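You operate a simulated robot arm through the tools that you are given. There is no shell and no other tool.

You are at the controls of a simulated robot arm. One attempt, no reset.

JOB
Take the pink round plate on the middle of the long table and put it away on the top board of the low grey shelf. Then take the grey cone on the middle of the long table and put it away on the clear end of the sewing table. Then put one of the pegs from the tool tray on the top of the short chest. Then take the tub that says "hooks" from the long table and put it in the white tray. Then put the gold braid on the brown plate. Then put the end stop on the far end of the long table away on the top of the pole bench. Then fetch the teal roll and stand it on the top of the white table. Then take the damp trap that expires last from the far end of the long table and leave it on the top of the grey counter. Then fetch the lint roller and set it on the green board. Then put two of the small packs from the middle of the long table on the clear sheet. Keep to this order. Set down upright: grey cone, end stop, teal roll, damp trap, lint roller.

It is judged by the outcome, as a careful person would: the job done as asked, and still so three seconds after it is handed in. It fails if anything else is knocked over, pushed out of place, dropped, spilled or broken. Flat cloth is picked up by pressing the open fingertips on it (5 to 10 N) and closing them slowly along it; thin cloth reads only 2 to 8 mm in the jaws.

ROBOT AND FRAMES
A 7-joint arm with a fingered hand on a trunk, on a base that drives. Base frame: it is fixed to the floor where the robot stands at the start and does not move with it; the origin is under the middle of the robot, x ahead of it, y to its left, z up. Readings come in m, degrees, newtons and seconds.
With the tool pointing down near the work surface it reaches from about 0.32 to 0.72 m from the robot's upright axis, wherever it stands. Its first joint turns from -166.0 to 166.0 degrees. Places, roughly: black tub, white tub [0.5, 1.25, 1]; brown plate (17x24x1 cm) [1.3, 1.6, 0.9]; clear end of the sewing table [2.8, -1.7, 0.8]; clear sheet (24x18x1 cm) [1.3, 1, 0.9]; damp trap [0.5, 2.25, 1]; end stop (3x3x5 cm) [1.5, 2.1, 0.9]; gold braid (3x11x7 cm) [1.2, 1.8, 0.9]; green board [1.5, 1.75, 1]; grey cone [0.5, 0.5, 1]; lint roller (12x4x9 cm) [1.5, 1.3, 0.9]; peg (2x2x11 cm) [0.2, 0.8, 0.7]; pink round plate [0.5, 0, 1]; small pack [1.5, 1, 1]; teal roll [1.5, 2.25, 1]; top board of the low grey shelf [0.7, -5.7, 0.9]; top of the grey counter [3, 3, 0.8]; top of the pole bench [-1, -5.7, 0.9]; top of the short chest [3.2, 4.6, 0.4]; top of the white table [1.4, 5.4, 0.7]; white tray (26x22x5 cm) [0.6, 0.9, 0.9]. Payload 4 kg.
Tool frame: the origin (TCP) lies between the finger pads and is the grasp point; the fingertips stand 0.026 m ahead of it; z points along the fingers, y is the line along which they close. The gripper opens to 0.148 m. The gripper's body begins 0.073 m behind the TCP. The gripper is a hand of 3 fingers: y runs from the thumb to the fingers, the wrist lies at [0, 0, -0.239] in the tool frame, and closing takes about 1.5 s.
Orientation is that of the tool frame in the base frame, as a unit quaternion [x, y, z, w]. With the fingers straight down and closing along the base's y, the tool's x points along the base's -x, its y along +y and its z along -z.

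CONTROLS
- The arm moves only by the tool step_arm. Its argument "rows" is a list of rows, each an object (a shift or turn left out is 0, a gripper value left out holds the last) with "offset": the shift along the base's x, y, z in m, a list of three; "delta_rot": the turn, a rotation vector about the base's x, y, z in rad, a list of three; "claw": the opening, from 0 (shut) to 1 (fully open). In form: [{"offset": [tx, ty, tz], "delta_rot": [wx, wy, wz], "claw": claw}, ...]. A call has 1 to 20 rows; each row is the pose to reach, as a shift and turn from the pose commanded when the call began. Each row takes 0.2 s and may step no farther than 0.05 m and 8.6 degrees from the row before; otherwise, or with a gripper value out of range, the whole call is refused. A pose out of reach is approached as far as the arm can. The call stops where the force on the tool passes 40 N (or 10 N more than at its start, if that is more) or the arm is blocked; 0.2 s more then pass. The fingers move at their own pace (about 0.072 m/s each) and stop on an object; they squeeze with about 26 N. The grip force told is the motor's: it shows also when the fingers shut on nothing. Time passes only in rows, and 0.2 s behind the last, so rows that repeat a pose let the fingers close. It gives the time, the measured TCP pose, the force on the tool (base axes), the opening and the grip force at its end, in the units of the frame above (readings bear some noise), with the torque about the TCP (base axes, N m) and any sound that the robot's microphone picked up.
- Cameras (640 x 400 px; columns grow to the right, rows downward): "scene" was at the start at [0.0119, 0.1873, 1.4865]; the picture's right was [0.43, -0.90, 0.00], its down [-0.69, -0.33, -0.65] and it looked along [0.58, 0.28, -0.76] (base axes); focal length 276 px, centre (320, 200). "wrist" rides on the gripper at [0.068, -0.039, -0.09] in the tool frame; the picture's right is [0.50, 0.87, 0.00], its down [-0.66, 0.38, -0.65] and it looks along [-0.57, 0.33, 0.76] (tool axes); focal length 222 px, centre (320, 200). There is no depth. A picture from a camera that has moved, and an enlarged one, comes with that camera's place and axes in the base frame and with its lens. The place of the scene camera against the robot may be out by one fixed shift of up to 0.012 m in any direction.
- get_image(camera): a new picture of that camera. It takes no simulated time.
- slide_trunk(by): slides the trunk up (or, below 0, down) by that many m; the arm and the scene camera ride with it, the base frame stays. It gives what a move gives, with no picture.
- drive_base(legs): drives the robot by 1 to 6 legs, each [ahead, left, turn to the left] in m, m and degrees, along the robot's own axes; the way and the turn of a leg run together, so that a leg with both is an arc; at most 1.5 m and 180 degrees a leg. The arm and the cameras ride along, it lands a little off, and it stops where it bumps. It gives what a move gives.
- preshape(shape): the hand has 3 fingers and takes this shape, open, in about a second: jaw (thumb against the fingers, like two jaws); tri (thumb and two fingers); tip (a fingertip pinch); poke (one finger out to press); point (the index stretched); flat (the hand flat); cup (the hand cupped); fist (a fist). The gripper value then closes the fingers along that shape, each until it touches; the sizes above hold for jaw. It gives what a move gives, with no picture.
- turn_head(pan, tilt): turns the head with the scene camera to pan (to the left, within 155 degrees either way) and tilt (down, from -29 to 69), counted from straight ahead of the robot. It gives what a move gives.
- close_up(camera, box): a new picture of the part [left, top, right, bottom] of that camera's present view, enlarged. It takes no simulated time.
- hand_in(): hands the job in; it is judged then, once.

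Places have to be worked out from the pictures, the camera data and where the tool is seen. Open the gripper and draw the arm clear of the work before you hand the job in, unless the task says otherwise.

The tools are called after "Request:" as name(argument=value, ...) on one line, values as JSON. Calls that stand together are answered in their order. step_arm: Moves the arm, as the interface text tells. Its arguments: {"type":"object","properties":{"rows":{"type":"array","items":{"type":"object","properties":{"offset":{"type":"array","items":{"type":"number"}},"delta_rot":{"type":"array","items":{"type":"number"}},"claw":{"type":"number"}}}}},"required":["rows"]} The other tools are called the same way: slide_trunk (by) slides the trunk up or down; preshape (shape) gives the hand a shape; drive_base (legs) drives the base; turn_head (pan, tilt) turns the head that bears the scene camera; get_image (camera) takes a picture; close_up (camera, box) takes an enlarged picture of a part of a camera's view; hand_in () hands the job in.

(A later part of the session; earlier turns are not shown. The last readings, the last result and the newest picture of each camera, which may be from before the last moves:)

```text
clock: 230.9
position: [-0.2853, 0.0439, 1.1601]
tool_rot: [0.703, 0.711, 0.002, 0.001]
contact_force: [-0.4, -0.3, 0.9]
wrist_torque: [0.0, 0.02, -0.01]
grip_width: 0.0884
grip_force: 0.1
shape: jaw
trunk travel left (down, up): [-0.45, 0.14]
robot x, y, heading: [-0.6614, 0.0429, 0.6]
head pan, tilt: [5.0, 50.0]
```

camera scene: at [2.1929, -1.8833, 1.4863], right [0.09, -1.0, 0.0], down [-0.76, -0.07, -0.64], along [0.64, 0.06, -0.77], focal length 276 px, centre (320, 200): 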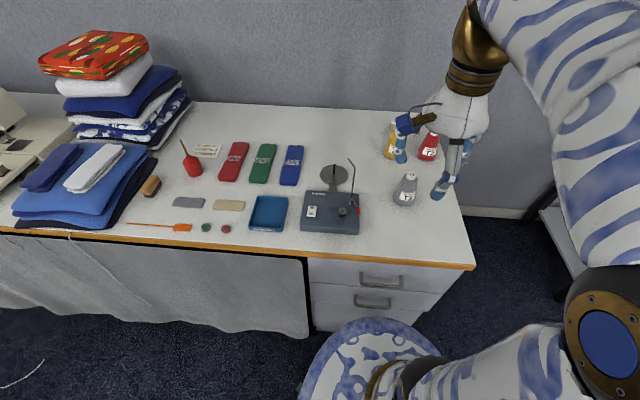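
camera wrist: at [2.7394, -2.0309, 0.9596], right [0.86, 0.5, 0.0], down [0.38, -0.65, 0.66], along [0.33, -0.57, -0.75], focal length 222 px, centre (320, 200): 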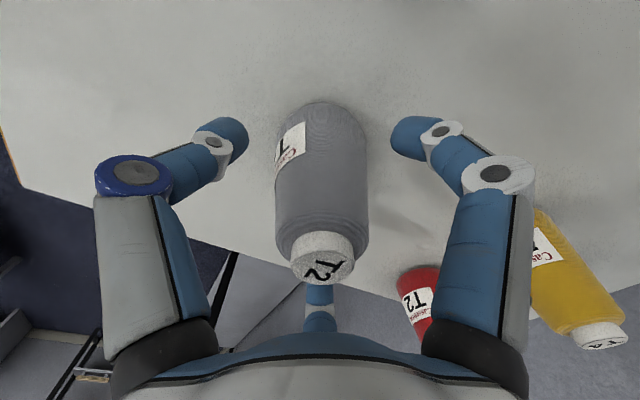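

I move left to face the peg box and look down at it.

Request:
drive_base(legs=[[0.2, 0.65, -0.6]])

Request:
turn_head(pan=0, tilt=50)

Request:
get_image(camera="scene")

```text
clock: 234.7
position: [-0.0853, 0.7018, 1.1592]
tool_rot: [0.709, 0.705, 0.001, 0.002]
contact_force: [0.4, 0.3, -0.4]
wrist_torque: [-0.01, -0.01, 0.04]
grip_width: 0.0884
grip_force: 0.0
shape: jaw
trunk travel left (down, up): [-0.45, 0.14]
robot x, y, heading: [-0.4621, 0.7087, -0.4]
head pan, tilt: [5.0, 50.0]
```

```text
clock: 235.3
position: [-0.0853, 0.7009, 1.1593]
tool_rot: [0.709, 0.705, 0.002, 0.002]
contact_force: [1.0, -1.0, 0.5]
wrist_torque: [0.02, 0.02, 0.02]
grip_width: 0.0882
grip_force: 0.1
shape: jaw
trunk travel left (down, up): [-0.45, 0.14]
robot x, y, heading: [-0.4633, 0.7055, -0.4]
head pan, tilt: [0.0, 50.0]
```

```text
taken
camera scene: at [-0.4422, 0.8608, 1.4862], right [-0.01, -1.0, 0.0], down [-0.77, 0.0, -0.64], along [0.64, 0.0, -0.77], focal length 276 px, centre (320, 200)
```

scene: 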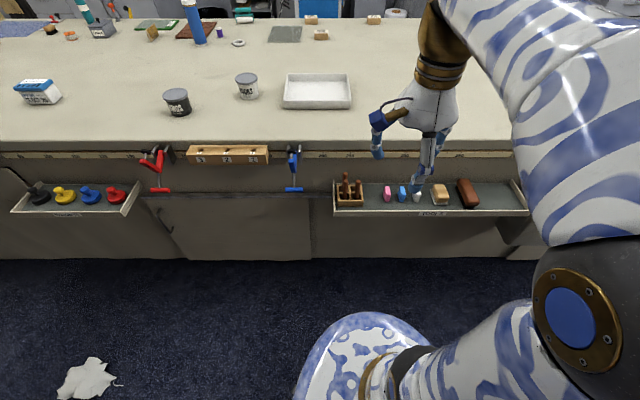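

Request:
close_up(camera="scene", box=[320, 160, 400, 220])

Request:
get_image(camera="wrist")

```text
6.67 times, centred on (360, 190) of scene
camera zoom: at [-0.4422, 0.8608, 1.4862], right [-0.01, -1.0, 0.0], down [-0.77, 0.0, -0.64], along [0.64, 0.0, -0.77], focal length 1837 px, centre (53, 267)
```

zoom: 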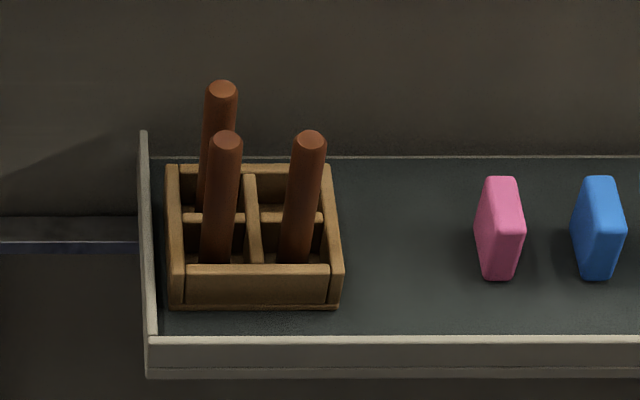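

```text
taken
camera wrist: at [-0.1247, 0.7686, 1.2497], right [0.87, 0.49, 0.0], down [0.37, -0.66, 0.66], along [0.33, -0.57, -0.75], focal length 222 px, centre (320, 200)
```

wrist: 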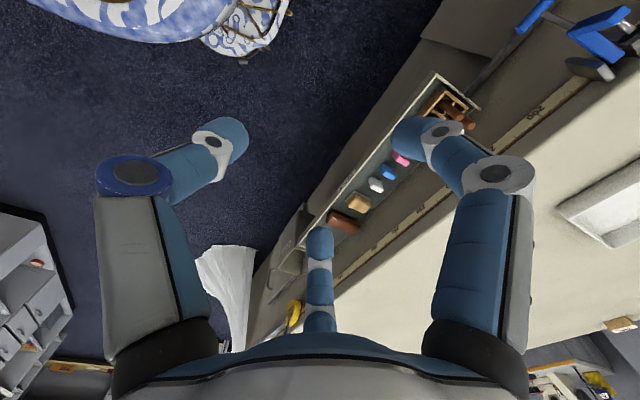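

Three pegs stand in a four-cell box; the front-right one (in the picture) is the most free. I enlarge the wrist view to triangulate.

Request:
close_up(camera="wrist", box=[390, 60, 490, 150])

```text
4.44 times, centred on (440, 105) of wrist
camera zoom: at [-0.1247, 0.7686, 1.2497], right [0.87, 0.49, 0.0], down [0.37, -0.66, 0.66], along [0.33, -0.57, -0.75], focal length 987 px, centre (-213, 622)
```

zoom: 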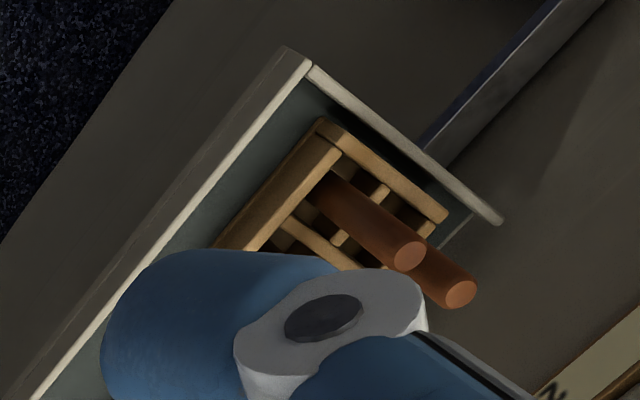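

I drive 15 cm closer, then turn the hand +80° (thumb toward −y, fingers straddling away from the neighbouring pegs) above the box.

Request:
drive_base(legs=[[0.15, 0, 0.4]])

Request:
step_arm(rows=[{"offset": [0.01, 0.003, 0.0], "delta_rot": [0, 0, 0.14], "claw": 1.0}, {"offset": [0.02, 0.006, 0.0], "delta_rot": [0, 0, 0.28]}, {"offset": [0.03, 0.009, 0.0], "delta_rot": [0, 0, 0.42]}, {"offset": [0.04, 0.012, 0.0], "delta_rot": [0, 0, 0.56]}, {"offset": [0.05, 0.015, 0.0], "delta_rot": [0, 0, 0.7]}, {"offset": [0.06, 0.018, 0.0], "delta_rot": [0, 0, 0.84]}, {"offset": [0.07, 0.02, 0.0], "delta_rot": [0, 0, 0.98]}, {"offset": [0.08, 0.02, 0.0], "delta_rot": [0, 0, 1.12]}, {"offset": [0.09, 0.02, 0.0], "delta_rot": [0, 0, 1.26]}, {"offset": [0.1, 0.02, 0.0], "delta_rot": [0, 0, 1.4]}, {"offset": [0.11, 0.02, 0.0], "delta_rot": [0, 0, 1.4]}])

Request:
get_image(camera="wrist")

Request:
get_image(camera="scene")

```text
clock: 236.7
position: [0.0666, 0.7056, 1.1603]
tool_rot: [0.705, 0.709, 0.002, 0.002]
contact_force: [0.2, -0.7, 0.9]
wrist_torque: [-0.01, 0.01, 0.0]
grip_width: 0.0884
grip_force: 0.1
shape: jaw
trunk travel left (down, up): [-0.45, 0.14]
robot x, y, heading: [-0.3149, 0.7062, 0.2]
head pan, tilt: [0.0, 50.0]
```

```text
clock: 239.1
position: [0.178, 0.7252, 1.1584]
tool_rot: [0.082, 0.997, 0.003, 0.001]
contact_force: [0.0, 0.3, 0.5]
wrist_torque: [-0.02, 0.01, -0.01]
grip_width: 0.1479
grip_force: 0.1
shape: jaw
trunk travel left (down, up): [-0.45, 0.14]
robot x, y, heading: [-0.3105, 0.7053, -0.1]
head pan, tilt: [0.0, 50.0]
```

```text
taken
camera wrist: at [0.104, 0.6974, 1.2485], right [-0.35, 0.94, 0.0], down [0.71, 0.26, 0.66], along [0.61, 0.23, -0.75], focal length 222 px, centre (320, 200)
```

wrist: 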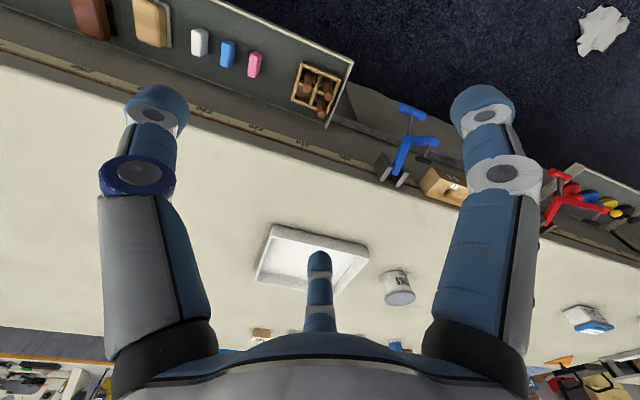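

```text
taken
camera scene: at [-0.2917, 0.8609, 1.4862], right [0.0, -1.0, 0.0], down [-0.77, 0.0, -0.64], along [0.64, 0.0, -0.77], focal length 276 px, centre (320, 200)
```

scene: 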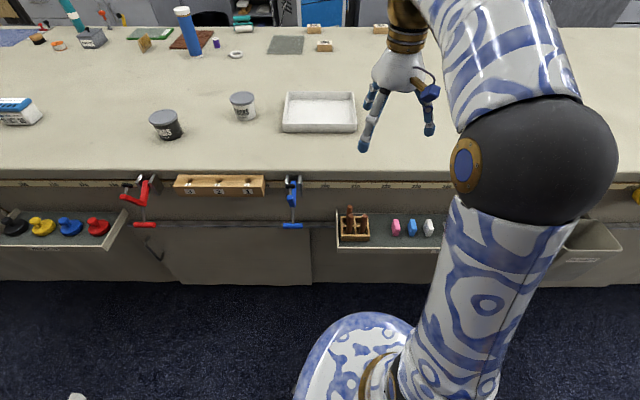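

Request:
close_up(camera="wrist", box=[275, 50, 365, 130])

Request:
close_up(camera="scene", box=[325, 190, 395, 250])

```text
5.00 times, centred on (320, 90) of wrist
camera zoom: at [0.104, 0.6974, 1.2485], right [-0.35, 0.94, 0.0], down [0.71, 0.26, 0.66], along [0.61, 0.23, -0.75], focal length 1111 px, centre (320, 750)
```

zoom: 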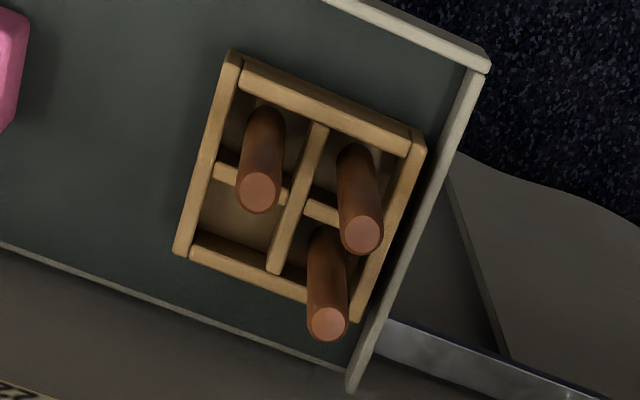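

```text
6.67 times, centred on (360, 220) of scene
camera zoom: at [-0.2917, 0.8609, 1.4862], right [0.0, -1.0, 0.0], down [-0.77, 0.0, -0.64], along [0.64, 0.0, -0.77], focal length 1837 px, centre (53, 67)
```

zoom: 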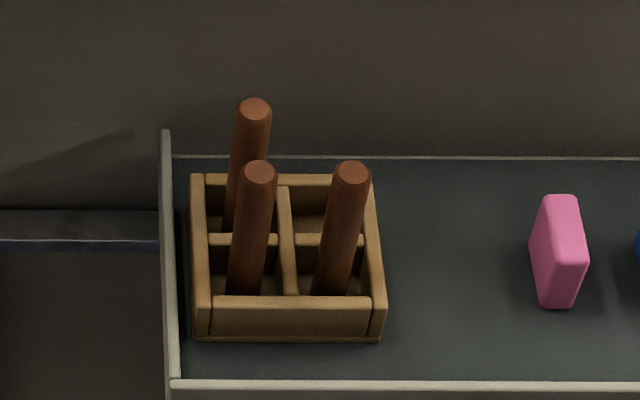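

From both cameras: peg A (isolated) stands at about (0.218, 0.716), top z≈0.80; neighbours at (0.218, 0.757) and (0.254, 0.757); box rim ≈0.725. I move above it with the hand partly open and turn 6° more to straddle the neighbours.

Request:
step_arm(rows=[{"offset": [0.01, -0.002, -0.04], "delta_rot": [0, 0, -0.05], "claw": 0.36}, {"offset": [0.02, -0.005, -0.08], "delta_rot": [0, 0, -0.1], "claw": 0.36}, {"offset": [0.03, -0.007, -0.12], "delta_rot": [0, 0, -0.1], "claw": 0.36}, {"offset": [0.04, -0.009, -0.16], "delta_rot": [0, 0, -0.1], "claw": 0.36}, {"offset": [0.04, -0.009, -0.2], "delta_rot": [0, 0, -0.1], "claw": 0.36}, {"offset": [0.04, -0.009, -0.24], "delta_rot": [0, 0, -0.1], "claw": 0.36}, {"offset": [0.04, -0.009, -0.258], "delta_rot": [0, 0, -0.1], "claw": 0.36}, {"offset": [0.04, -0.009, -0.258], "delta_rot": [0, 0, -0.1], "claw": 0.36}])

Request:
get_image(camera="wrist")

Request:
close_up(camera="scene", box=[310, 130, 450, 250])

```text
clock: 240.9
position: [0.2158, 0.7184, 0.9021]
tool_rot: [0.132, 0.991, 0.003, 0.0]
contact_force: [-0.6, -0.3, 0.4]
wrist_torque: [0.01, 0.03, 0.01]
grip_width: 0.0537
grip_force: 0.0
shape: jaw
trunk travel left (down, up): [-0.45, 0.14]
robot x, y, heading: [-0.3114, 0.707, 0.4]
head pan, tilt: [0.0, 50.0]
```

```text
taken
camera wrist: at [0.1392, 0.6973, 0.9915], right [-0.25, 0.97, 0.0], down [0.73, 0.19, 0.66], along [0.63, 0.17, -0.75], focal length 222 px, centre (320, 200)
```

wrist: 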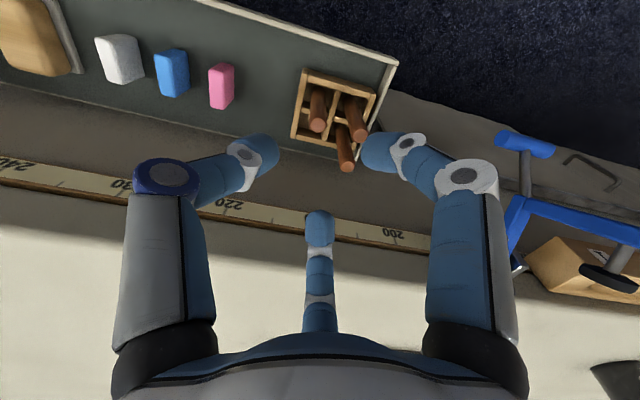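

```text
3.33 times, centred on (380, 190) of scene
camera zoom: at [-0.2917, 0.8609, 1.4862], right [0.0, -1.0, 0.0], down [-0.77, 0.0, -0.64], along [0.64, 0.0, -0.77], focal length 919 px, centre (120, 233)
```

zoom: 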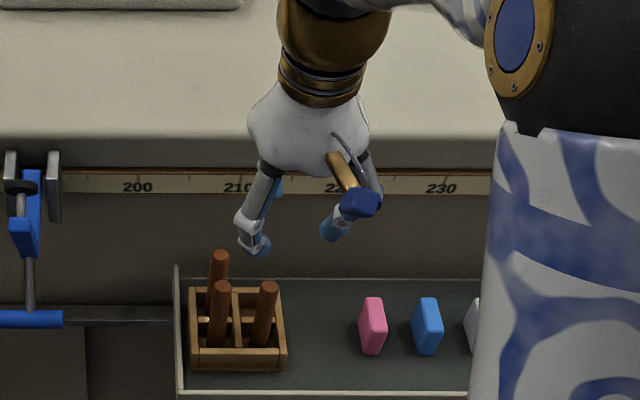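

Refined: peg A axis (0.2205, 0.7165), top z≈0.787. I align and descend to where the tips are just at the peg's top, then check clearance.

Request:
step_arm(rows=[{"offset": [0.0055, -0.001, 0.0]}, {"offset": [0.0055, -0.001, -0.03]}, {"offset": [0.0055, -0.001, -0.06]}, {"offset": [0.0055, -0.001, -0.08]}, {"offset": [0.0055, -0.001, -0.09]}, {"offset": [0.0055, -0.001, -0.09]}])

Request:
get_image(camera="wrist")

Request:
close_up(camera="scene", box=[310, 130, 450, 250])

```text
clock: 242.3
position: [0.2233, 0.7143, 0.8102]
tool_rot: [0.132, 0.991, 0.002, 0.0]
contact_force: [0.5, -0.1, -0.2]
wrist_torque: [0.01, 0.0, 0.0]
grip_width: 0.0535
grip_force: 0.2
shape: jaw
trunk travel left (down, up): [-0.45, 0.14]
robot x, y, heading: [-0.3116, 0.7083, 0.0]
head pan, tilt: [0.0, 50.0]
```

```text
taken
camera wrist: at [0.1465, 0.6937, 0.9002], right [-0.25, 0.97, 0.0], down [0.73, 0.19, 0.66], along [0.63, 0.17, -0.75], focal length 222 px, centre (320, 200)
```

wrist: 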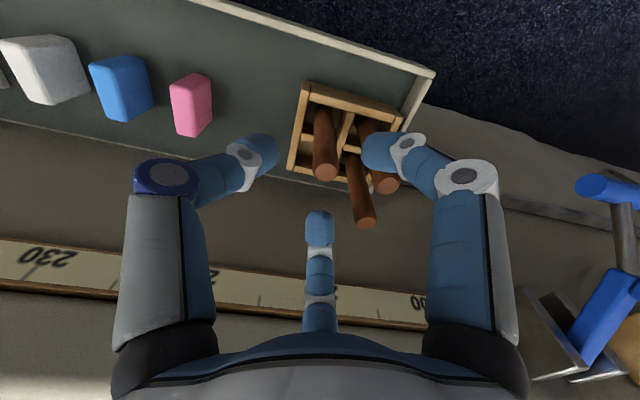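

```text
3.33 times, centred on (380, 190) of scene
camera zoom: at [-0.2917, 0.8609, 1.4862], right [0.0, -1.0, 0.0], down [-0.77, 0.0, -0.64], along [0.64, 0.0, -0.77], focal length 919 px, centre (120, 233)
```

zoom: 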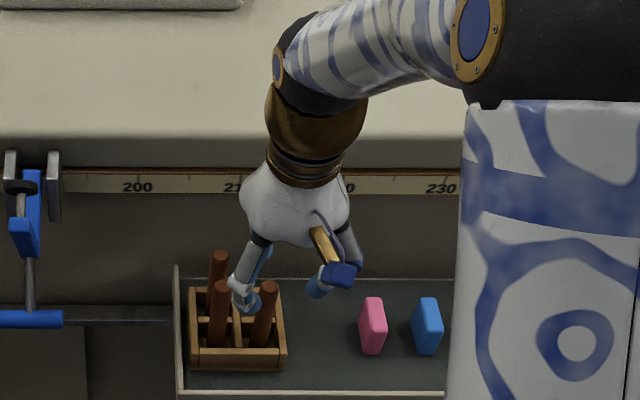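

All three fingers pass between the pegs with about 1 cm to spare. I descend to z≈0.762 and close.

Request:
step_arm(rows=[{"offset": [-0.001, 0.002, -0.015]}, {"offset": [-0.001, 0.002, -0.03]}, {"offset": [-0.001, 0.002, -0.042]}, {"offset": [-0.001, 0.002, -0.048]}, {"offset": [-0.001, 0.002, -0.048]}])

Request:
get_image(camera="wrist")

```text
clock: 243.5
position: [0.2205, 0.717, 0.764]
tool_rot: [0.132, 0.991, 0.003, -0.001]
contact_force: [0.6, 0.2, 0.4]
wrist_torque: [0.01, -0.01, 0.04]
grip_width: 0.0537
grip_force: 0.1
shape: jaw
trunk travel left (down, up): [-0.45, 0.14]
robot x, y, heading: [-0.3082, 0.7049, 0.3]
head pan, tilt: [0.0, 50.0]
```

```text
taken
camera wrist: at [0.1455, 0.6963, 0.853], right [-0.25, 0.97, 0.0], down [0.73, 0.19, 0.66], along [0.63, 0.17, -0.75], focal length 222 px, centre (320, 200)
```

wrist: 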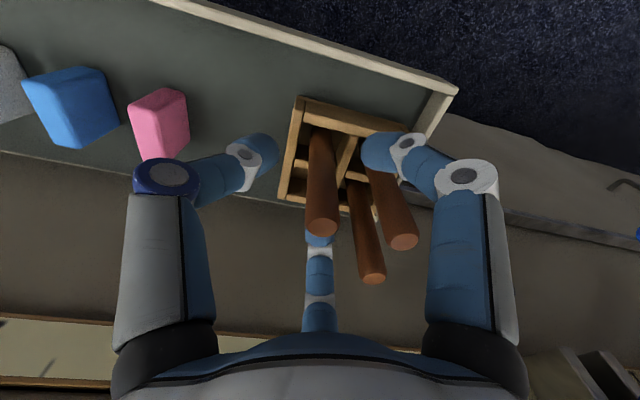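

The peg is between the fingers, no contact. I close slowly.

Request:
step_arm(rows=[{"claw": 0.3}, {"claw": 0.24}, {"claw": 0.18}, {"claw": 0.12}, {"claw": 0.06}, {"claw": 0.0}, {"claw": 0.0}, {"claw": 0.0}])

Request:
get_image(camera="wrist")

Request:
close_up(camera="scene", box=[310, 150, 430, 250])

```text
clock: 245.3
position: [0.2225, 0.7178, 0.7634]
tool_rot: [0.133, 0.991, 0.003, 0.001]
contact_force: [0.1, 0.3, 0.0]
wrist_torque: [0.02, -0.01, -0.01]
grip_width: 0.0118
grip_force: 26.1
shape: jaw
trunk travel left (down, up): [-0.45, 0.14]
robot x, y, heading: [-0.3121, 0.7023, 0.4]
head pan, tilt: [0.0, 50.0]
```

```text
taken
camera wrist: at [0.1456, 0.6963, 0.853], right [-0.25, 0.97, 0.0], down [0.73, 0.19, 0.66], along [0.63, 0.17, -0.75], focal length 222 px, centre (320, 200)
```

wrist: 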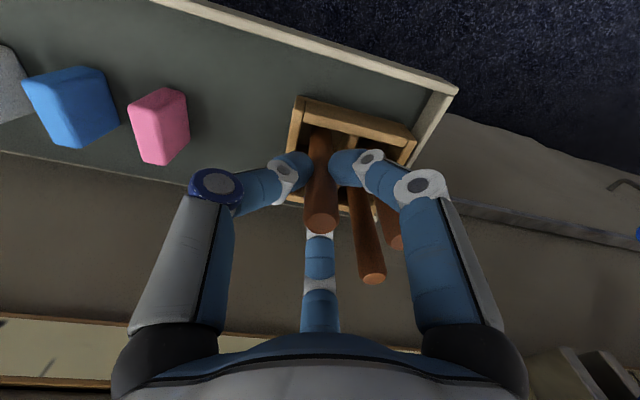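

```text
4.00 times, centred on (370, 200) of scene
camera zoom: at [-0.2917, 0.8608, 1.4862], right [0.0, -1.0, 0.0], down [-0.77, 0.0, -0.64], along [0.64, 0.0, -0.77], focal length 1102 px, centre (120, 200)
```

zoom: 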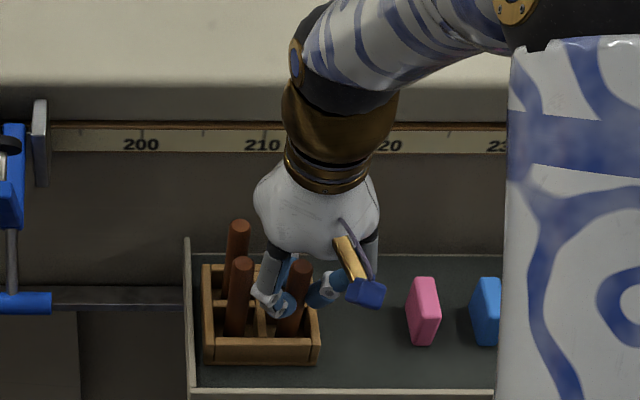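

Gripped at 12 mm. I lift straight up and watch that the box and its neighbours stay.

Request:
step_arm(rows=[{"offset": [0, 0, 0.01]}, {"offset": [0, 0, 0.025]}, {"offset": [0, 0, 0.045]}, {"offset": [0, 0, 0.07]}, {"offset": [0, 0, 0.1]}, {"offset": [0, 0, 0.14]}, {"offset": [0, 0, 0.18]}, {"offset": [0, 0, 0.22]}])

Request:
get_image(camera="wrist")

Request:
get_image(camera="scene")

```text
clock: 247.1
position: [0.2209, 0.7177, 0.9836]
tool_rot: [0.133, 0.991, 0.002, 0.0]
contact_force: [-0.9, 0.6, -0.1]
wrist_torque: [0.02, 0.03, -0.01]
grip_width: 0.0119
grip_force: 26.0
shape: jaw
trunk travel left (down, up): [-0.45, 0.14]
robot x, y, heading: [-0.3107, 0.7039, 0.3]
head pan, tilt: [0.0, 50.0]
```

```text
taken
camera wrist: at [0.1429, 0.697, 1.0741], right [-0.25, 0.97, 0.0], down [0.73, 0.19, 0.66], along [0.63, 0.17, -0.76], focal length 222 px, centre (320, 200)
```

wrist: 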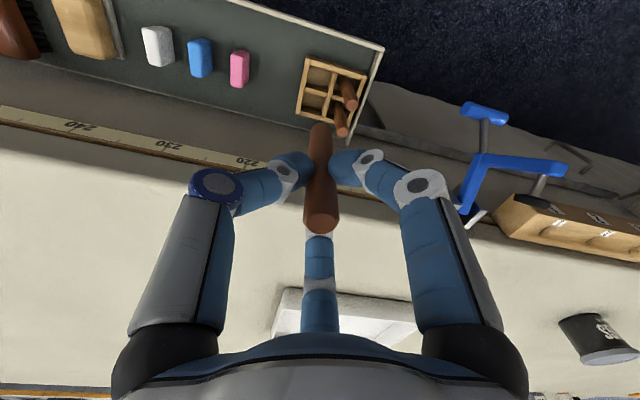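

```text
taken
camera scene: at [-0.2918, 0.8609, 1.4862], right [0.0, -1.0, 0.0], down [-0.77, 0.0, -0.64], along [0.64, 0.0, -0.77], focal length 276 px, centre (320, 200)
```

scene: 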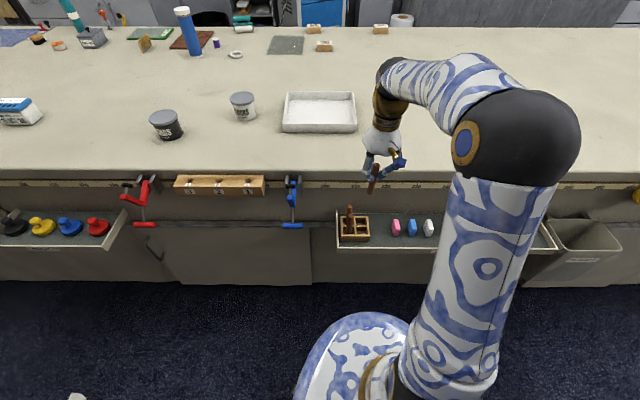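

The peg came out cleanly; the other two stayed. I raise it and draw it in before driving to the short chest.

Request:
step_arm(rows=[{"offset": [-0.02, 0, 0.035]}, {"offset": [-0.04, 0, 0.07]}, {"offset": [-0.06, 0, 0.105]}, {"offset": [-0.08, 0, 0.14]}, {"offset": [-0.1, 0, 0.17]}, {"offset": [-0.13, 0, 0.18]}, {"offset": [-0.15, 0, 0.18]}])

Request:
drive_base(legs=[[-0.5, 0, 0]])

Request:
turn_head(pan=75, tilt=20)

Request:
get_image(camera="scene")

```text
clock: 248.7
position: [0.0697, 0.7171, 1.1633]
tool_rot: [0.133, 0.991, 0.003, 0.0]
contact_force: [0.6, -0.3, -0.5]
wrist_torque: [0.01, 0.0, -0.02]
grip_width: 0.0117
grip_force: 25.6
shape: jaw
trunk travel left (down, up): [-0.45, 0.14]
robot x, y, heading: [-0.3104, 0.7052, 0.3]
head pan, tilt: [0.0, 50.0]
```

```text
clock: 251.7
position: [-0.4454, 0.7136, 1.1619]
tool_rot: [0.14, 0.99, 0.002, 0.001]
contact_force: [0.2, 0.2, -0.3]
wrist_torque: [0.0, -0.05, -0.01]
grip_width: 0.0116
grip_force: 26.7
shape: jaw
trunk travel left (down, up): [-0.45, 0.14]
robot x, y, heading: [-0.8251, 0.7068, -0.7]
head pan, tilt: [0.0, 50.0]
```

```text
clock: 253.2
position: [-0.4457, 0.7133, 1.163]
tool_rot: [0.14, 0.99, 0.003, 0.0]
contact_force: [0.3, 1.5, 0.2]
wrist_torque: [0.0, 0.02, -0.01]
grip_width: 0.0116
grip_force: 25.9
shape: jaw
trunk travel left (down, up): [-0.45, 0.14]
robot x, y, heading: [-0.8277, 0.7046, -0.7]
head pan, tilt: [75.0, 20.0]
```

```text
taken
camera scene: at [-0.8587, 0.9526, 1.5318], right [0.96, -0.27, 0.0], down [-0.09, -0.33, -0.94], along [0.25, 0.9, -0.34], focal length 276 px, centre (320, 200)
```

scene: 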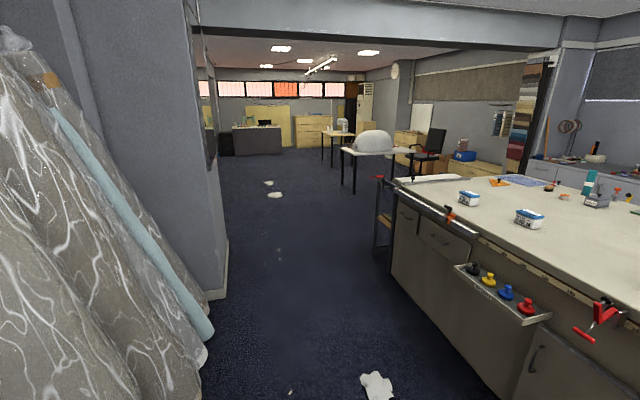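

The way north along the table is open (scrap of paper near (−0.25, 1.93), wrapped rolls at x<−1.1). I turn left and drive up between them.

Request:
drive_base(legs=[[0, 0, 90.7], [1.3, -0.12, 0]])

Request:
drive_base(legs=[[1.2, 0, 0]])

```text
clock: 263.4
position: [-0.6291, 2.3638, 1.1631]
tool_rot: [-0.582, 0.813, 0.003, -0.001]
contact_force: [1.0, -0.5, 0.1]
wrist_torque: [0.0, 0.0, 0.01]
grip_width: 0.0116
grip_force: 25.9
shape: jaw
trunk travel left (down, up): [-0.45, 0.14]
robot x, y, heading: [-0.6391, 1.9828, 86.7]
head pan, tilt: [75.0, 20.0]
```

```text
clock: 269.3
position: [-0.5637, 3.5187, 1.162]
tool_rot: [-0.583, 0.813, 0.002, -0.001]
contact_force: [-0.3, -0.1, 0.9]
wrist_torque: [0.01, 0.04, 0.01]
grip_width: 0.0116
grip_force: 26.3
shape: jaw
trunk travel left (down, up): [-0.45, 0.14]
robot x, y, heading: [-0.5759, 3.1369, 87.0]
head pan, tilt: [75.0, 20.0]
```

Now past most of the table; I look to the right-front to find the chest, counter and white table.

Request:
turn_head(pan=-50, tilt=22)

Request:
get_image(camera="scene")

```text
clock: 271.4
position: [-0.5629, 3.5194, 1.1625]
tool_rot: [-0.583, 0.813, 0.002, -0.002]
contact_force: [-0.2, 0.0, 0.1]
wrist_torque: [0.01, 0.01, -0.01]
grip_width: 0.0116
grip_force: 25.8
shape: jaw
trunk travel left (down, up): [-0.45, 0.14]
robot x, y, heading: [-0.5769, 3.1369, 86.5]
head pan, tilt: [-50.0, 22.0]
```

```text
taken
camera scene: at [-0.6527, 3.1449, 1.5286], right [0.6, -0.8, 0.0], down [-0.3, -0.22, -0.93], along [0.74, 0.56, -0.37], focal length 276 px, centre (320, 200)
```

scene: 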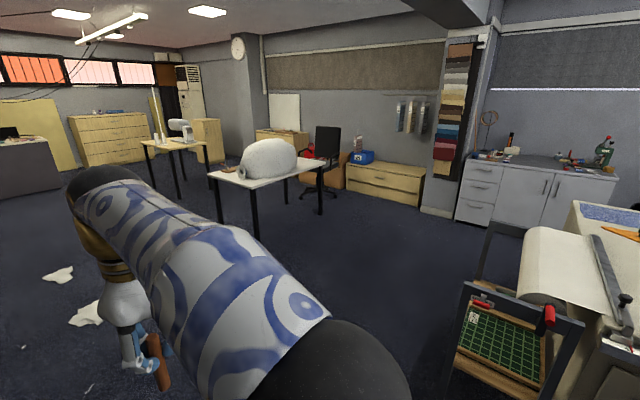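

The short chest is the low wooden drawer unit by the wall, front at x≈2.9, y≈4.2–5.2. I enlarge it and the surroundings.

Request:
close_up(camera="scene", box=[300, 110, 460, 230])

Request:
close_up(camera="scene", box=[440, 190, 640, 400])

```text
3.33 times, centred on (380, 170) of scene
camera zoom: at [-0.6527, 3.1449, 1.5286], right [0.6, -0.8, 0.0], down [-0.3, -0.22, -0.93], along [0.74, 0.56, -0.37], focal length 919 px, centre (120, 300)
```

zoom: 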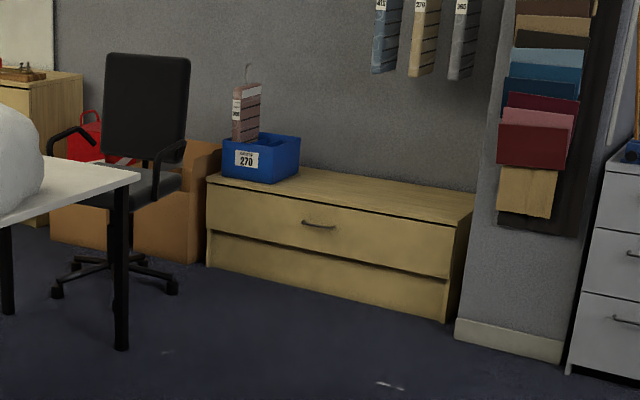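

```text
1.90 times, centred on (540, 295) of scene
camera zoom: at [-0.6527, 3.1449, 1.5286], right [0.6, -0.8, 0.0], down [-0.3, -0.22, -0.93], along [0.74, 0.56, -0.37], focal length 525 px, centre (-99, 19)
```

zoom: 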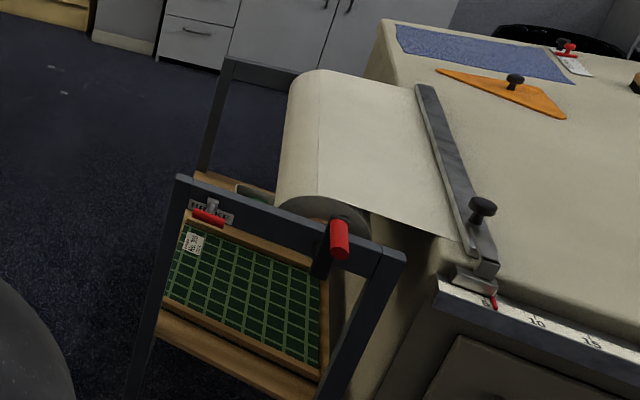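

The right half of the chest top is clear. I drive on to y≈4.5, turn right, and approach the chest.

Request:
drive_base(legs=[[1.38, 0, 0], [0, 0, -86.8], [1.3, 0, 0]])

Request:
turn_head(pan=0, tilt=25)

Request:
get_image(camera="scene")

```text
clock: 288.0
position: [1.1835, 4.4137, 1.1629]
tool_rot: [0.15, 0.989, 0.003, 0.0]
contact_force: [-0.5, -0.1, -0.3]
wrist_torque: [0.02, 0.01, -0.05]
grip_width: 0.0116
grip_force: 25.6
shape: jaw
trunk travel left (down, up): [-0.45, 0.14]
robot x, y, heading: [0.7989, 4.4144, -1.9]
head pan, tilt: [-50.0, 22.0]
```

```text
clock: 289.2
position: [1.1839, 4.413, 1.163]
tool_rot: [0.151, 0.989, 0.002, 0.0]
contact_force: [-0.2, 0.1, -0.6]
wrist_torque: [0.0, -0.01, 0.0]
grip_width: 0.0117
grip_force: 26.5
shape: jaw
trunk travel left (down, up): [-0.45, 0.14]
robot x, y, heading: [0.8062, 4.4165, -2.0]
head pan, tilt: [0.0, 25.0]
```

```text
taken
camera scene: at [0.8412, 4.5687, 1.5237], right [-0.03, -1.0, 0.0], down [-0.42, 0.01, -0.91], along [0.91, -0.03, -0.42], focal length 276 px, centre (320, 200)
```

scene: 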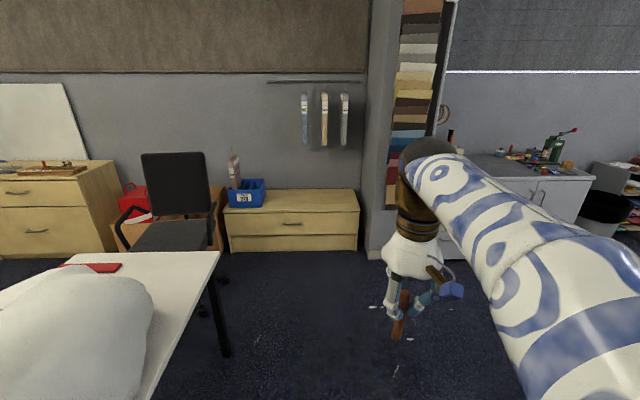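

Chest top: x≈2.99–3.39, y≈4.13–5.33, z≈0.44, clear right of the blue box (y<4.95). I drive up to it.

Request:
drive_base(legs=[[0.85, 0.05, 2.0], [0.87, 0.05, 0]])

Request:
turn_head(pan=0, tilt=55)

Request:
get_image(camera="scene")

```text
clock: 297.8
position: [2.8879, 4.4862, 1.1623]
tool_rot: [0.142, 0.99, 0.002, 0.0]
contact_force: [0.0, 0.0, -0.2]
wrist_torque: [0.0, 0.02, 0.01]
grip_width: 0.0117
grip_force: 26.4
shape: jaw
trunk travel left (down, up): [-0.45, 0.14]
robot x, y, heading: [2.5096, 4.4842, -1.1]
head pan, tilt: [0.0, 25.0]
```

```text
clock: 298.8
position: [2.8888, 4.4868, 1.1622]
tool_rot: [0.143, 0.99, 0.002, 0.001]
contact_force: [-0.3, 0.3, 0.6]
wrist_torque: [0.04, 0.0, 0.02]
grip_width: 0.0119
grip_force: 26.3
shape: jaw
trunk travel left (down, up): [-0.45, 0.14]
robot x, y, heading: [2.5063, 4.4826, -0.9]
head pan, tilt: [0.0, 55.0]
```

```text
taken
camera scene: at [2.5241, 4.637, 1.4798], right [-0.02, -1.0, 0.0], down [-0.82, 0.01, -0.57], along [0.57, -0.01, -0.82], focal length 276 px, centre (320, 200)
```

scene: 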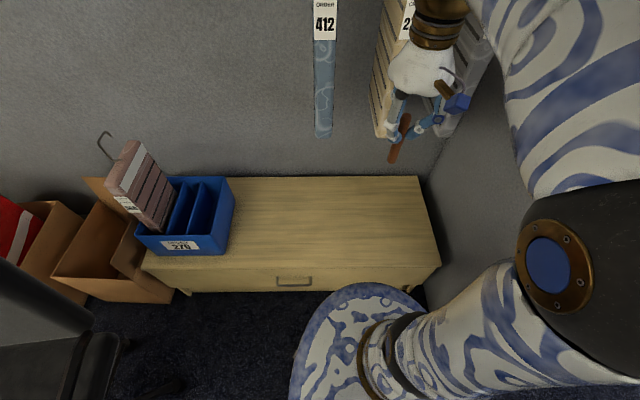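

I enlarge the held peg to see whether it is vertical in the grip.

Request:
close_up(camera="scene", box=[360, 60, 480, 180])

Request:
get_image(camera="wrist")

```text
3.33 times, centred on (420, 120) of scene
camera zoom: at [2.5241, 4.637, 1.4798], right [-0.02, -1.0, 0.0], down [-0.82, 0.01, -0.57], along [0.57, -0.01, -0.82], focal length 919 px, centre (-13, 467)
```

zoom: 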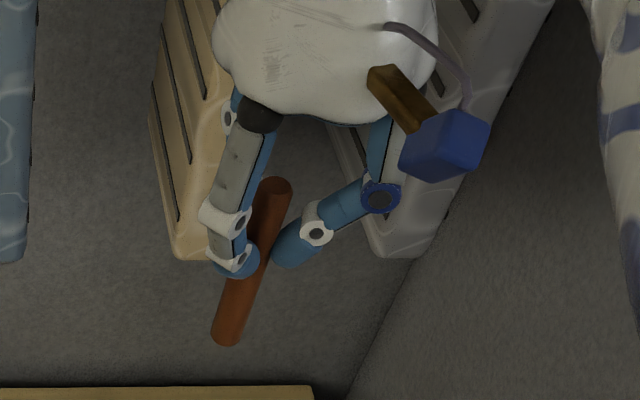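

```text
taken
camera wrist: at [2.8122, 4.4675, 1.2519], right [-0.24, 0.97, 0.0], down [0.73, 0.17, 0.66], along [0.64, 0.16, -0.75], focal length 222 px, centre (320, 200)
```

wrist: 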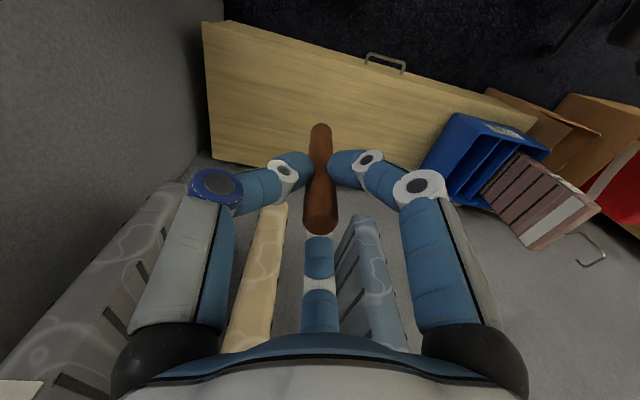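

The peg is vertical in the grip. I lower the trunk by 0.45 m so the arm can work at the chest's height (top ≈0.44).

Request:
slide_trunk(by=-0.42)

Request:
get_image(camera="scene")

Request:
get_image(camera="wrist")

```text
refused: -0.42 is not a number from -0.4 to 0.4
```

```text
taken
camera scene: at [2.5241, 4.637, 1.4798], right [-0.02, -1.0, 0.0], down [-0.82, 0.01, -0.57], along [0.57, -0.01, -0.82], focal length 276 px, centre (320, 200)
```

scene: 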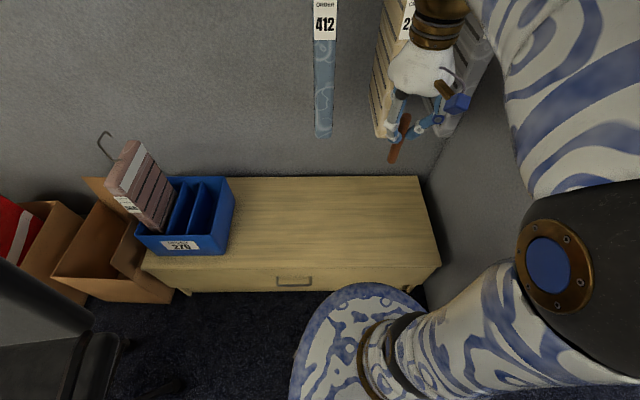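

```text
taken
camera wrist: at [2.8122, 4.4675, 1.2519], right [-0.24, 0.97, 0.0], down [0.73, 0.17, 0.66], along [0.64, 0.16, -0.75], focal length 222 px, centre (320, 200)
```

wrist: 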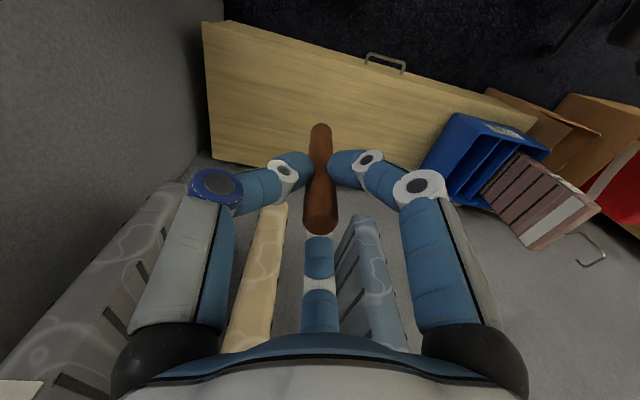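

The limit per call is 0.4 m; I slide down 0.4.

Request:
slide_trunk(by=-0.4)

Request:
get_image(camera="scene")

Request:
get_image(camera="wrist")

```text
clock: 302.6
position: [2.889, 4.4863, 0.763]
tool_rot: [0.143, 0.99, 0.002, 0.001]
contact_force: [0.2, 0.5, 0.5]
wrist_torque: [0.0, 0.03, -0.01]
grip_width: 0.0115
grip_force: 26.0
shape: jaw
trunk travel left (down, up): [-0.05, 0.54]
robot x, y, heading: [2.5072, 4.4811, -1.2]
head pan, tilt: [0.0, 55.0]
```

```text
taken
camera scene: at [2.524, 4.6369, 1.0798], right [-0.02, -1.0, 0.0], down [-0.82, 0.01, -0.57], along [0.57, -0.01, -0.82], focal length 276 px, centre (320, 200)
```

scene: 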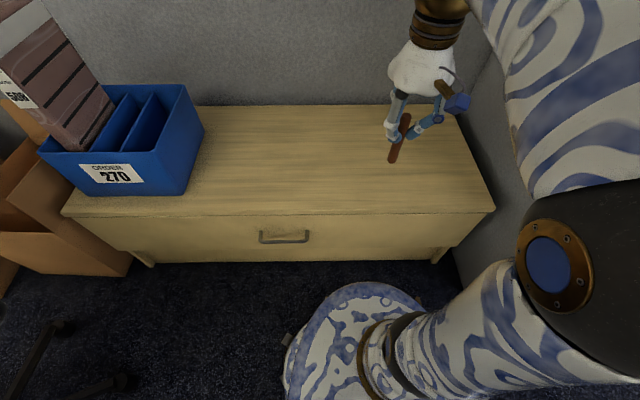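

```text
taken
camera wrist: at [2.8122, 4.4675, 0.8519], right [-0.24, 0.97, 0.0], down [0.73, 0.17, 0.66], along [0.64, 0.16, -0.75], focal length 222 px, centre (320, 200)
```

wrist: 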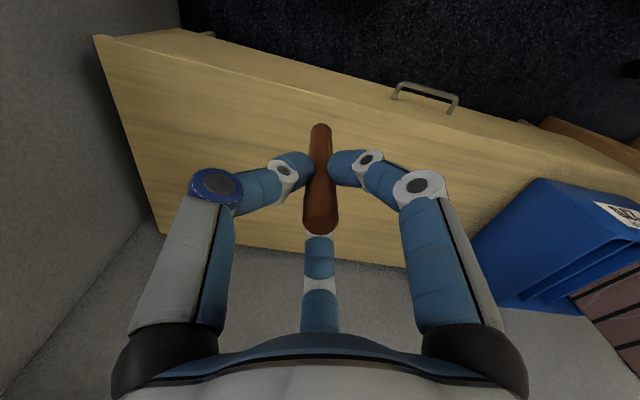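

I move the peg over the clear middle of the chest top at (3.10, 4.70).

Request:
step_arm(rows=[{"offset": [0.023, 0.024, 0]}, {"offset": [0.046, 0.048, 0]}, {"offset": [0.07, 0.071, 0]}, {"offset": [0.094, 0.095, 0]}, {"offset": [0.117, 0.119, -0.01]}, {"offset": [0.141, 0.143, -0.03]}, {"offset": [0.164, 0.166, -0.05]}, {"offset": [0.188, 0.19, -0.08]}, {"offset": [0.211, 0.214, -0.11]}, {"offset": [0.211, 0.214, -0.14]}, {"offset": [0.211, 0.214, -0.16]}, {"offset": [0.211, 0.214, -0.16]}])

Request:
get_image(camera="scene")

Request:
get_image(camera="wrist")

```text
clock: 305.2
position: [3.0984, 4.6989, 0.6035]
tool_rot: [0.143, 0.99, 0.002, 0.0]
contact_force: [-0.4, -0.9, 0.2]
wrist_torque: [-0.02, -0.04, 0.0]
grip_width: 0.0114
grip_force: 25.8
shape: jaw
trunk travel left (down, up): [-0.05, 0.54]
robot x, y, heading: [2.5068, 4.481, -0.9]
head pan, tilt: [0.0, 55.0]
```

```text
taken
camera scene: at [2.5241, 4.637, 1.0797], right [-0.02, -1.0, 0.0], down [-0.82, 0.01, -0.57], along [0.57, -0.01, -0.82], focal length 276 px, centre (320, 200)
```

scene: 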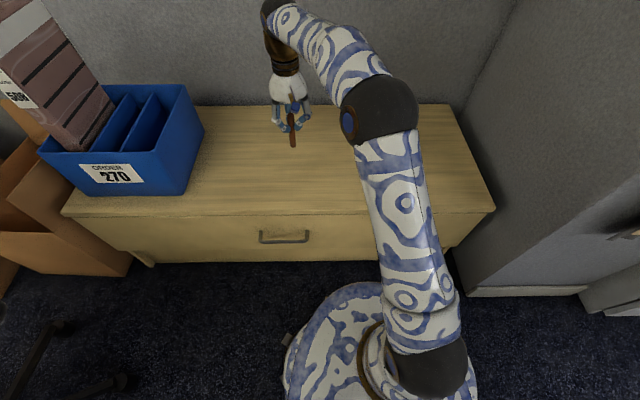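

```text
taken
camera wrist: at [3.0222, 4.6803, 0.6933], right [-0.23, 0.97, 0.0], down [0.73, 0.17, 0.66], along [0.64, 0.16, -0.75], focal length 222 px, centre (320, 200)
```

wrist: 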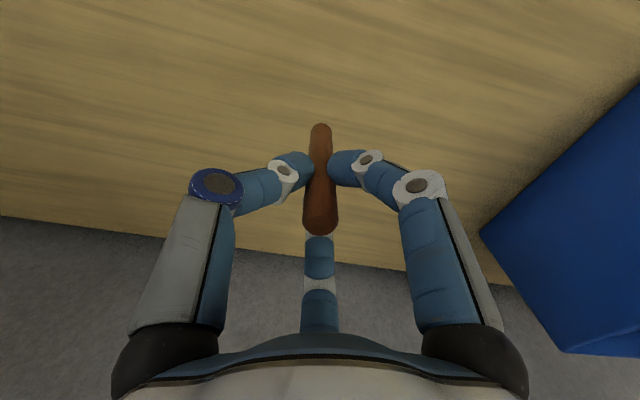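

Over the clear wood. I lower step by step watching for contact.

Request:
step_arm(rows=[{"offset": [0, 0, -0.02]}, {"offset": [0, 0, -0.04]}, {"offset": [0, 0, -0.055]}, {"offset": [0, 0, -0.065]}, {"offset": [0, 0, -0.07]}])

Request:
get_image(camera="wrist")

Request:
close_up(camera="scene", box=[240, 60, 360, 180])

```text
clock: 306.4
position: [3.0997, 4.7004, 0.5384]
tool_rot: [0.143, 0.99, 0.005, 0.004]
contact_force: [1.5, 1.2, 36.6]
wrist_torque: [0.03, -0.07, -0.01]
grip_width: 0.0136
grip_force: 26.1
shape: jaw
trunk travel left (down, up): [-0.05, 0.54]
robot x, y, heading: [2.5058, 4.4851, -1.1]
head pan, tilt: [0.0, 55.0]
```

```text
taken
camera wrist: at [3.0226, 4.6815, 0.6277], right [-0.24, 0.97, 0.01], down [0.73, 0.17, 0.66], along [0.64, 0.16, -0.75], focal length 222 px, centre (320, 200)
```

wrist: 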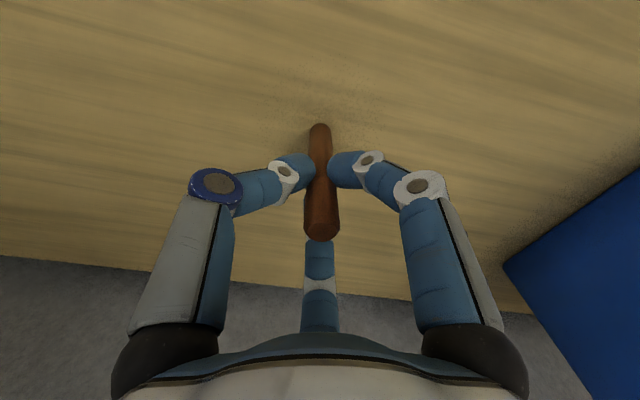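

```text
3.33 times, centred on (300, 120) of scene
camera zoom: at [2.5218, 4.6361, 1.0806], right [-0.02, -1.0, 0.0], down [-0.82, 0.01, -0.58], along [0.58, -0.01, -0.82], focal length 919 px, centre (387, 467)
```

zoom: 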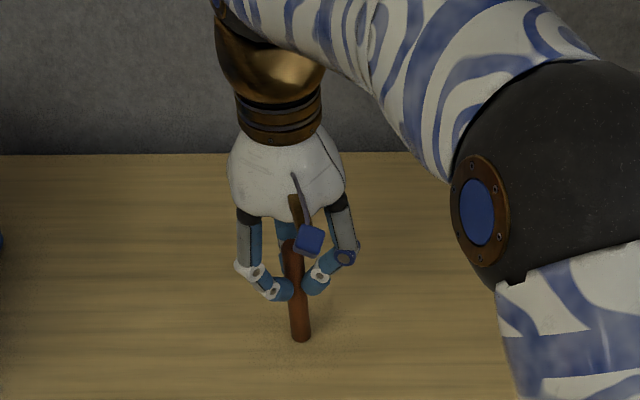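

Contact (37 N) at TCP z≈0.538: the peg's end is on the chest. I ease up until the force is near zero.

Request:
step_arm(rows=[{"offset": [0, 0, 0.002]}, {"offset": [0, 0, 0.004]}])

```text
clock: 307.0
position: [3.0973, 4.7007, 0.5394]
tool_rot: [0.142, 0.99, 0.003, 0.002]
contact_force: [2.8, -0.4, 29.4]
wrist_torque: [0.0, -0.14, -0.02]
grip_width: 0.0136
grip_force: 25.7
shape: jaw
trunk travel left (down, up): [-0.05, 0.54]
robot x, y, heading: [2.5027, 4.4836, -1.0]
head pan, tilt: [0.0, 55.0]
```

Request:
step_arm(rows=[{"offset": [0, 0, 0.002]}, {"offset": [0, 0, 0.004]}])

```text
clock: 307.6
position: [3.0992, 4.7, 0.5407]
tool_rot: [0.142, 0.99, 0.002, 0.0]
contact_force: [0.0, -0.7, 11.7]
wrist_torque: [0.07, -0.06, -0.05]
grip_width: 0.013
grip_force: 26.4
shape: jaw
trunk travel left (down, up): [-0.05, 0.54]
robot x, y, heading: [2.5056, 4.4853, -0.8]
head pan, tilt: [0.0, 55.0]
```

Request:
step_arm(rows=[{"offset": [0, 0, 0.001]}, {"offset": [0, 0, 0.002]}])

Request:
close_up(camera="scene", box=[240, 60, 360, 180])

```text
clock: 308.2
position: [3.0986, 4.6993, 0.5417]
tool_rot: [0.143, 0.99, 0.003, 0.0]
contact_force: [-0.4, -0.4, -0.2]
wrist_torque: [-0.03, 0.0, -0.01]
grip_width: 0.0131
grip_force: 25.7
shape: jaw
trunk travel left (down, up): [-0.05, 0.54]
robot x, y, heading: [2.5077, 4.4835, -1.0]
head pan, tilt: [0.0, 55.0]
```

```text
3.33 times, centred on (300, 120) of scene
camera zoom: at [2.5241, 4.637, 1.0796], right [-0.02, -1.0, 0.0], down [-0.82, 0.01, -0.57], along [0.57, -0.01, -0.82], focal length 919 px, centre (387, 467)
```

zoom: 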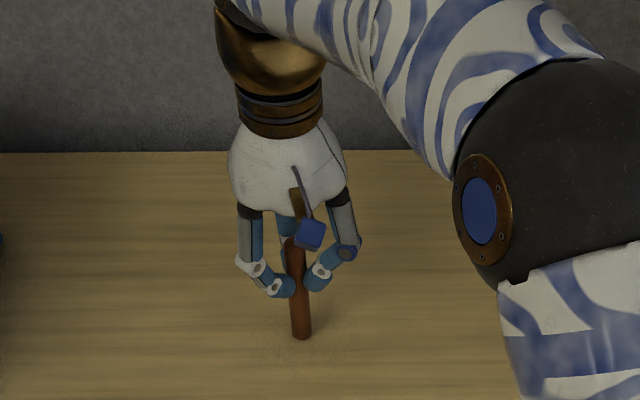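

The peg is vertical and just touching. I lower 1 mm for firm seating and open the fingers gently.

Request:
step_arm(rows=[{"offset": [0, 0, -0.001]}, {"offset": [0, 0, -0.001], "claw": 0.12}, {"offset": [0, 0, -0.001], "claw": 0.16}, {"offset": [0, 0, -0.001], "claw": 0.2}, {"offset": [0, 0, -0.001], "claw": 0.26}, {"offset": [0, 0, -0.001], "claw": 0.32}, {"offset": [0, 0, -0.001], "claw": 0.4}, {"offset": [0, 0, -0.001], "claw": 0.5}, {"offset": [0, 0, -0.001], "claw": 0.6}, {"offset": [0, 0, -0.001], "claw": 0.6}])

Request:
close_up(camera="scene", box=[240, 60, 360, 180])

Request:
get_image(camera="wrist")

```text
clock: 310.4
position: [3.1005, 4.7003, 0.542]
tool_rot: [0.143, 0.99, 0.003, 0.0]
contact_force: [0.4, 0.3, -0.2]
wrist_torque: [0.02, -0.03, 0.01]
grip_width: 0.0881
grip_force: 0.1
shape: jaw
trunk travel left (down, up): [-0.05, 0.54]
robot x, y, heading: [2.5103, 4.4838, -1.1]
head pan, tilt: [0.0, 55.0]
```

```text
3.33 times, centred on (300, 120) of scene
camera zoom: at [2.5241, 4.637, 1.0797], right [-0.02, -1.0, 0.0], down [-0.82, 0.01, -0.57], along [0.57, -0.01, -0.82], focal length 919 px, centre (387, 467)
```

zoom: 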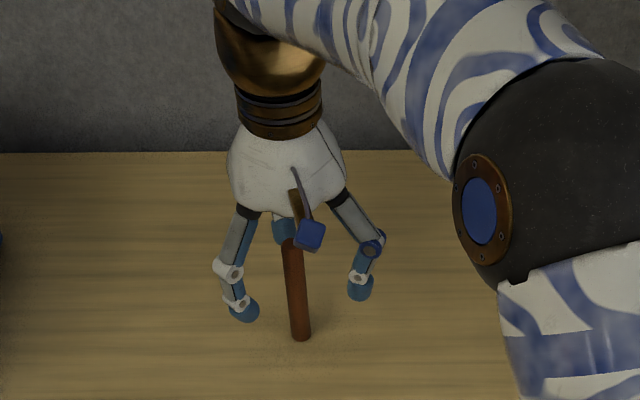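

```text
taken
camera wrist: at [3.0232, 4.6812, 0.631], right [-0.24, 0.97, 0.0], down [0.73, 0.17, 0.66], along [0.64, 0.16, -0.75], focal length 222 px, centre (320, 200)
```

wrist: 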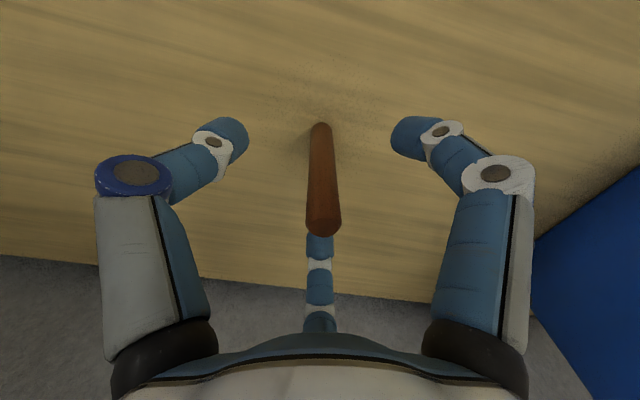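

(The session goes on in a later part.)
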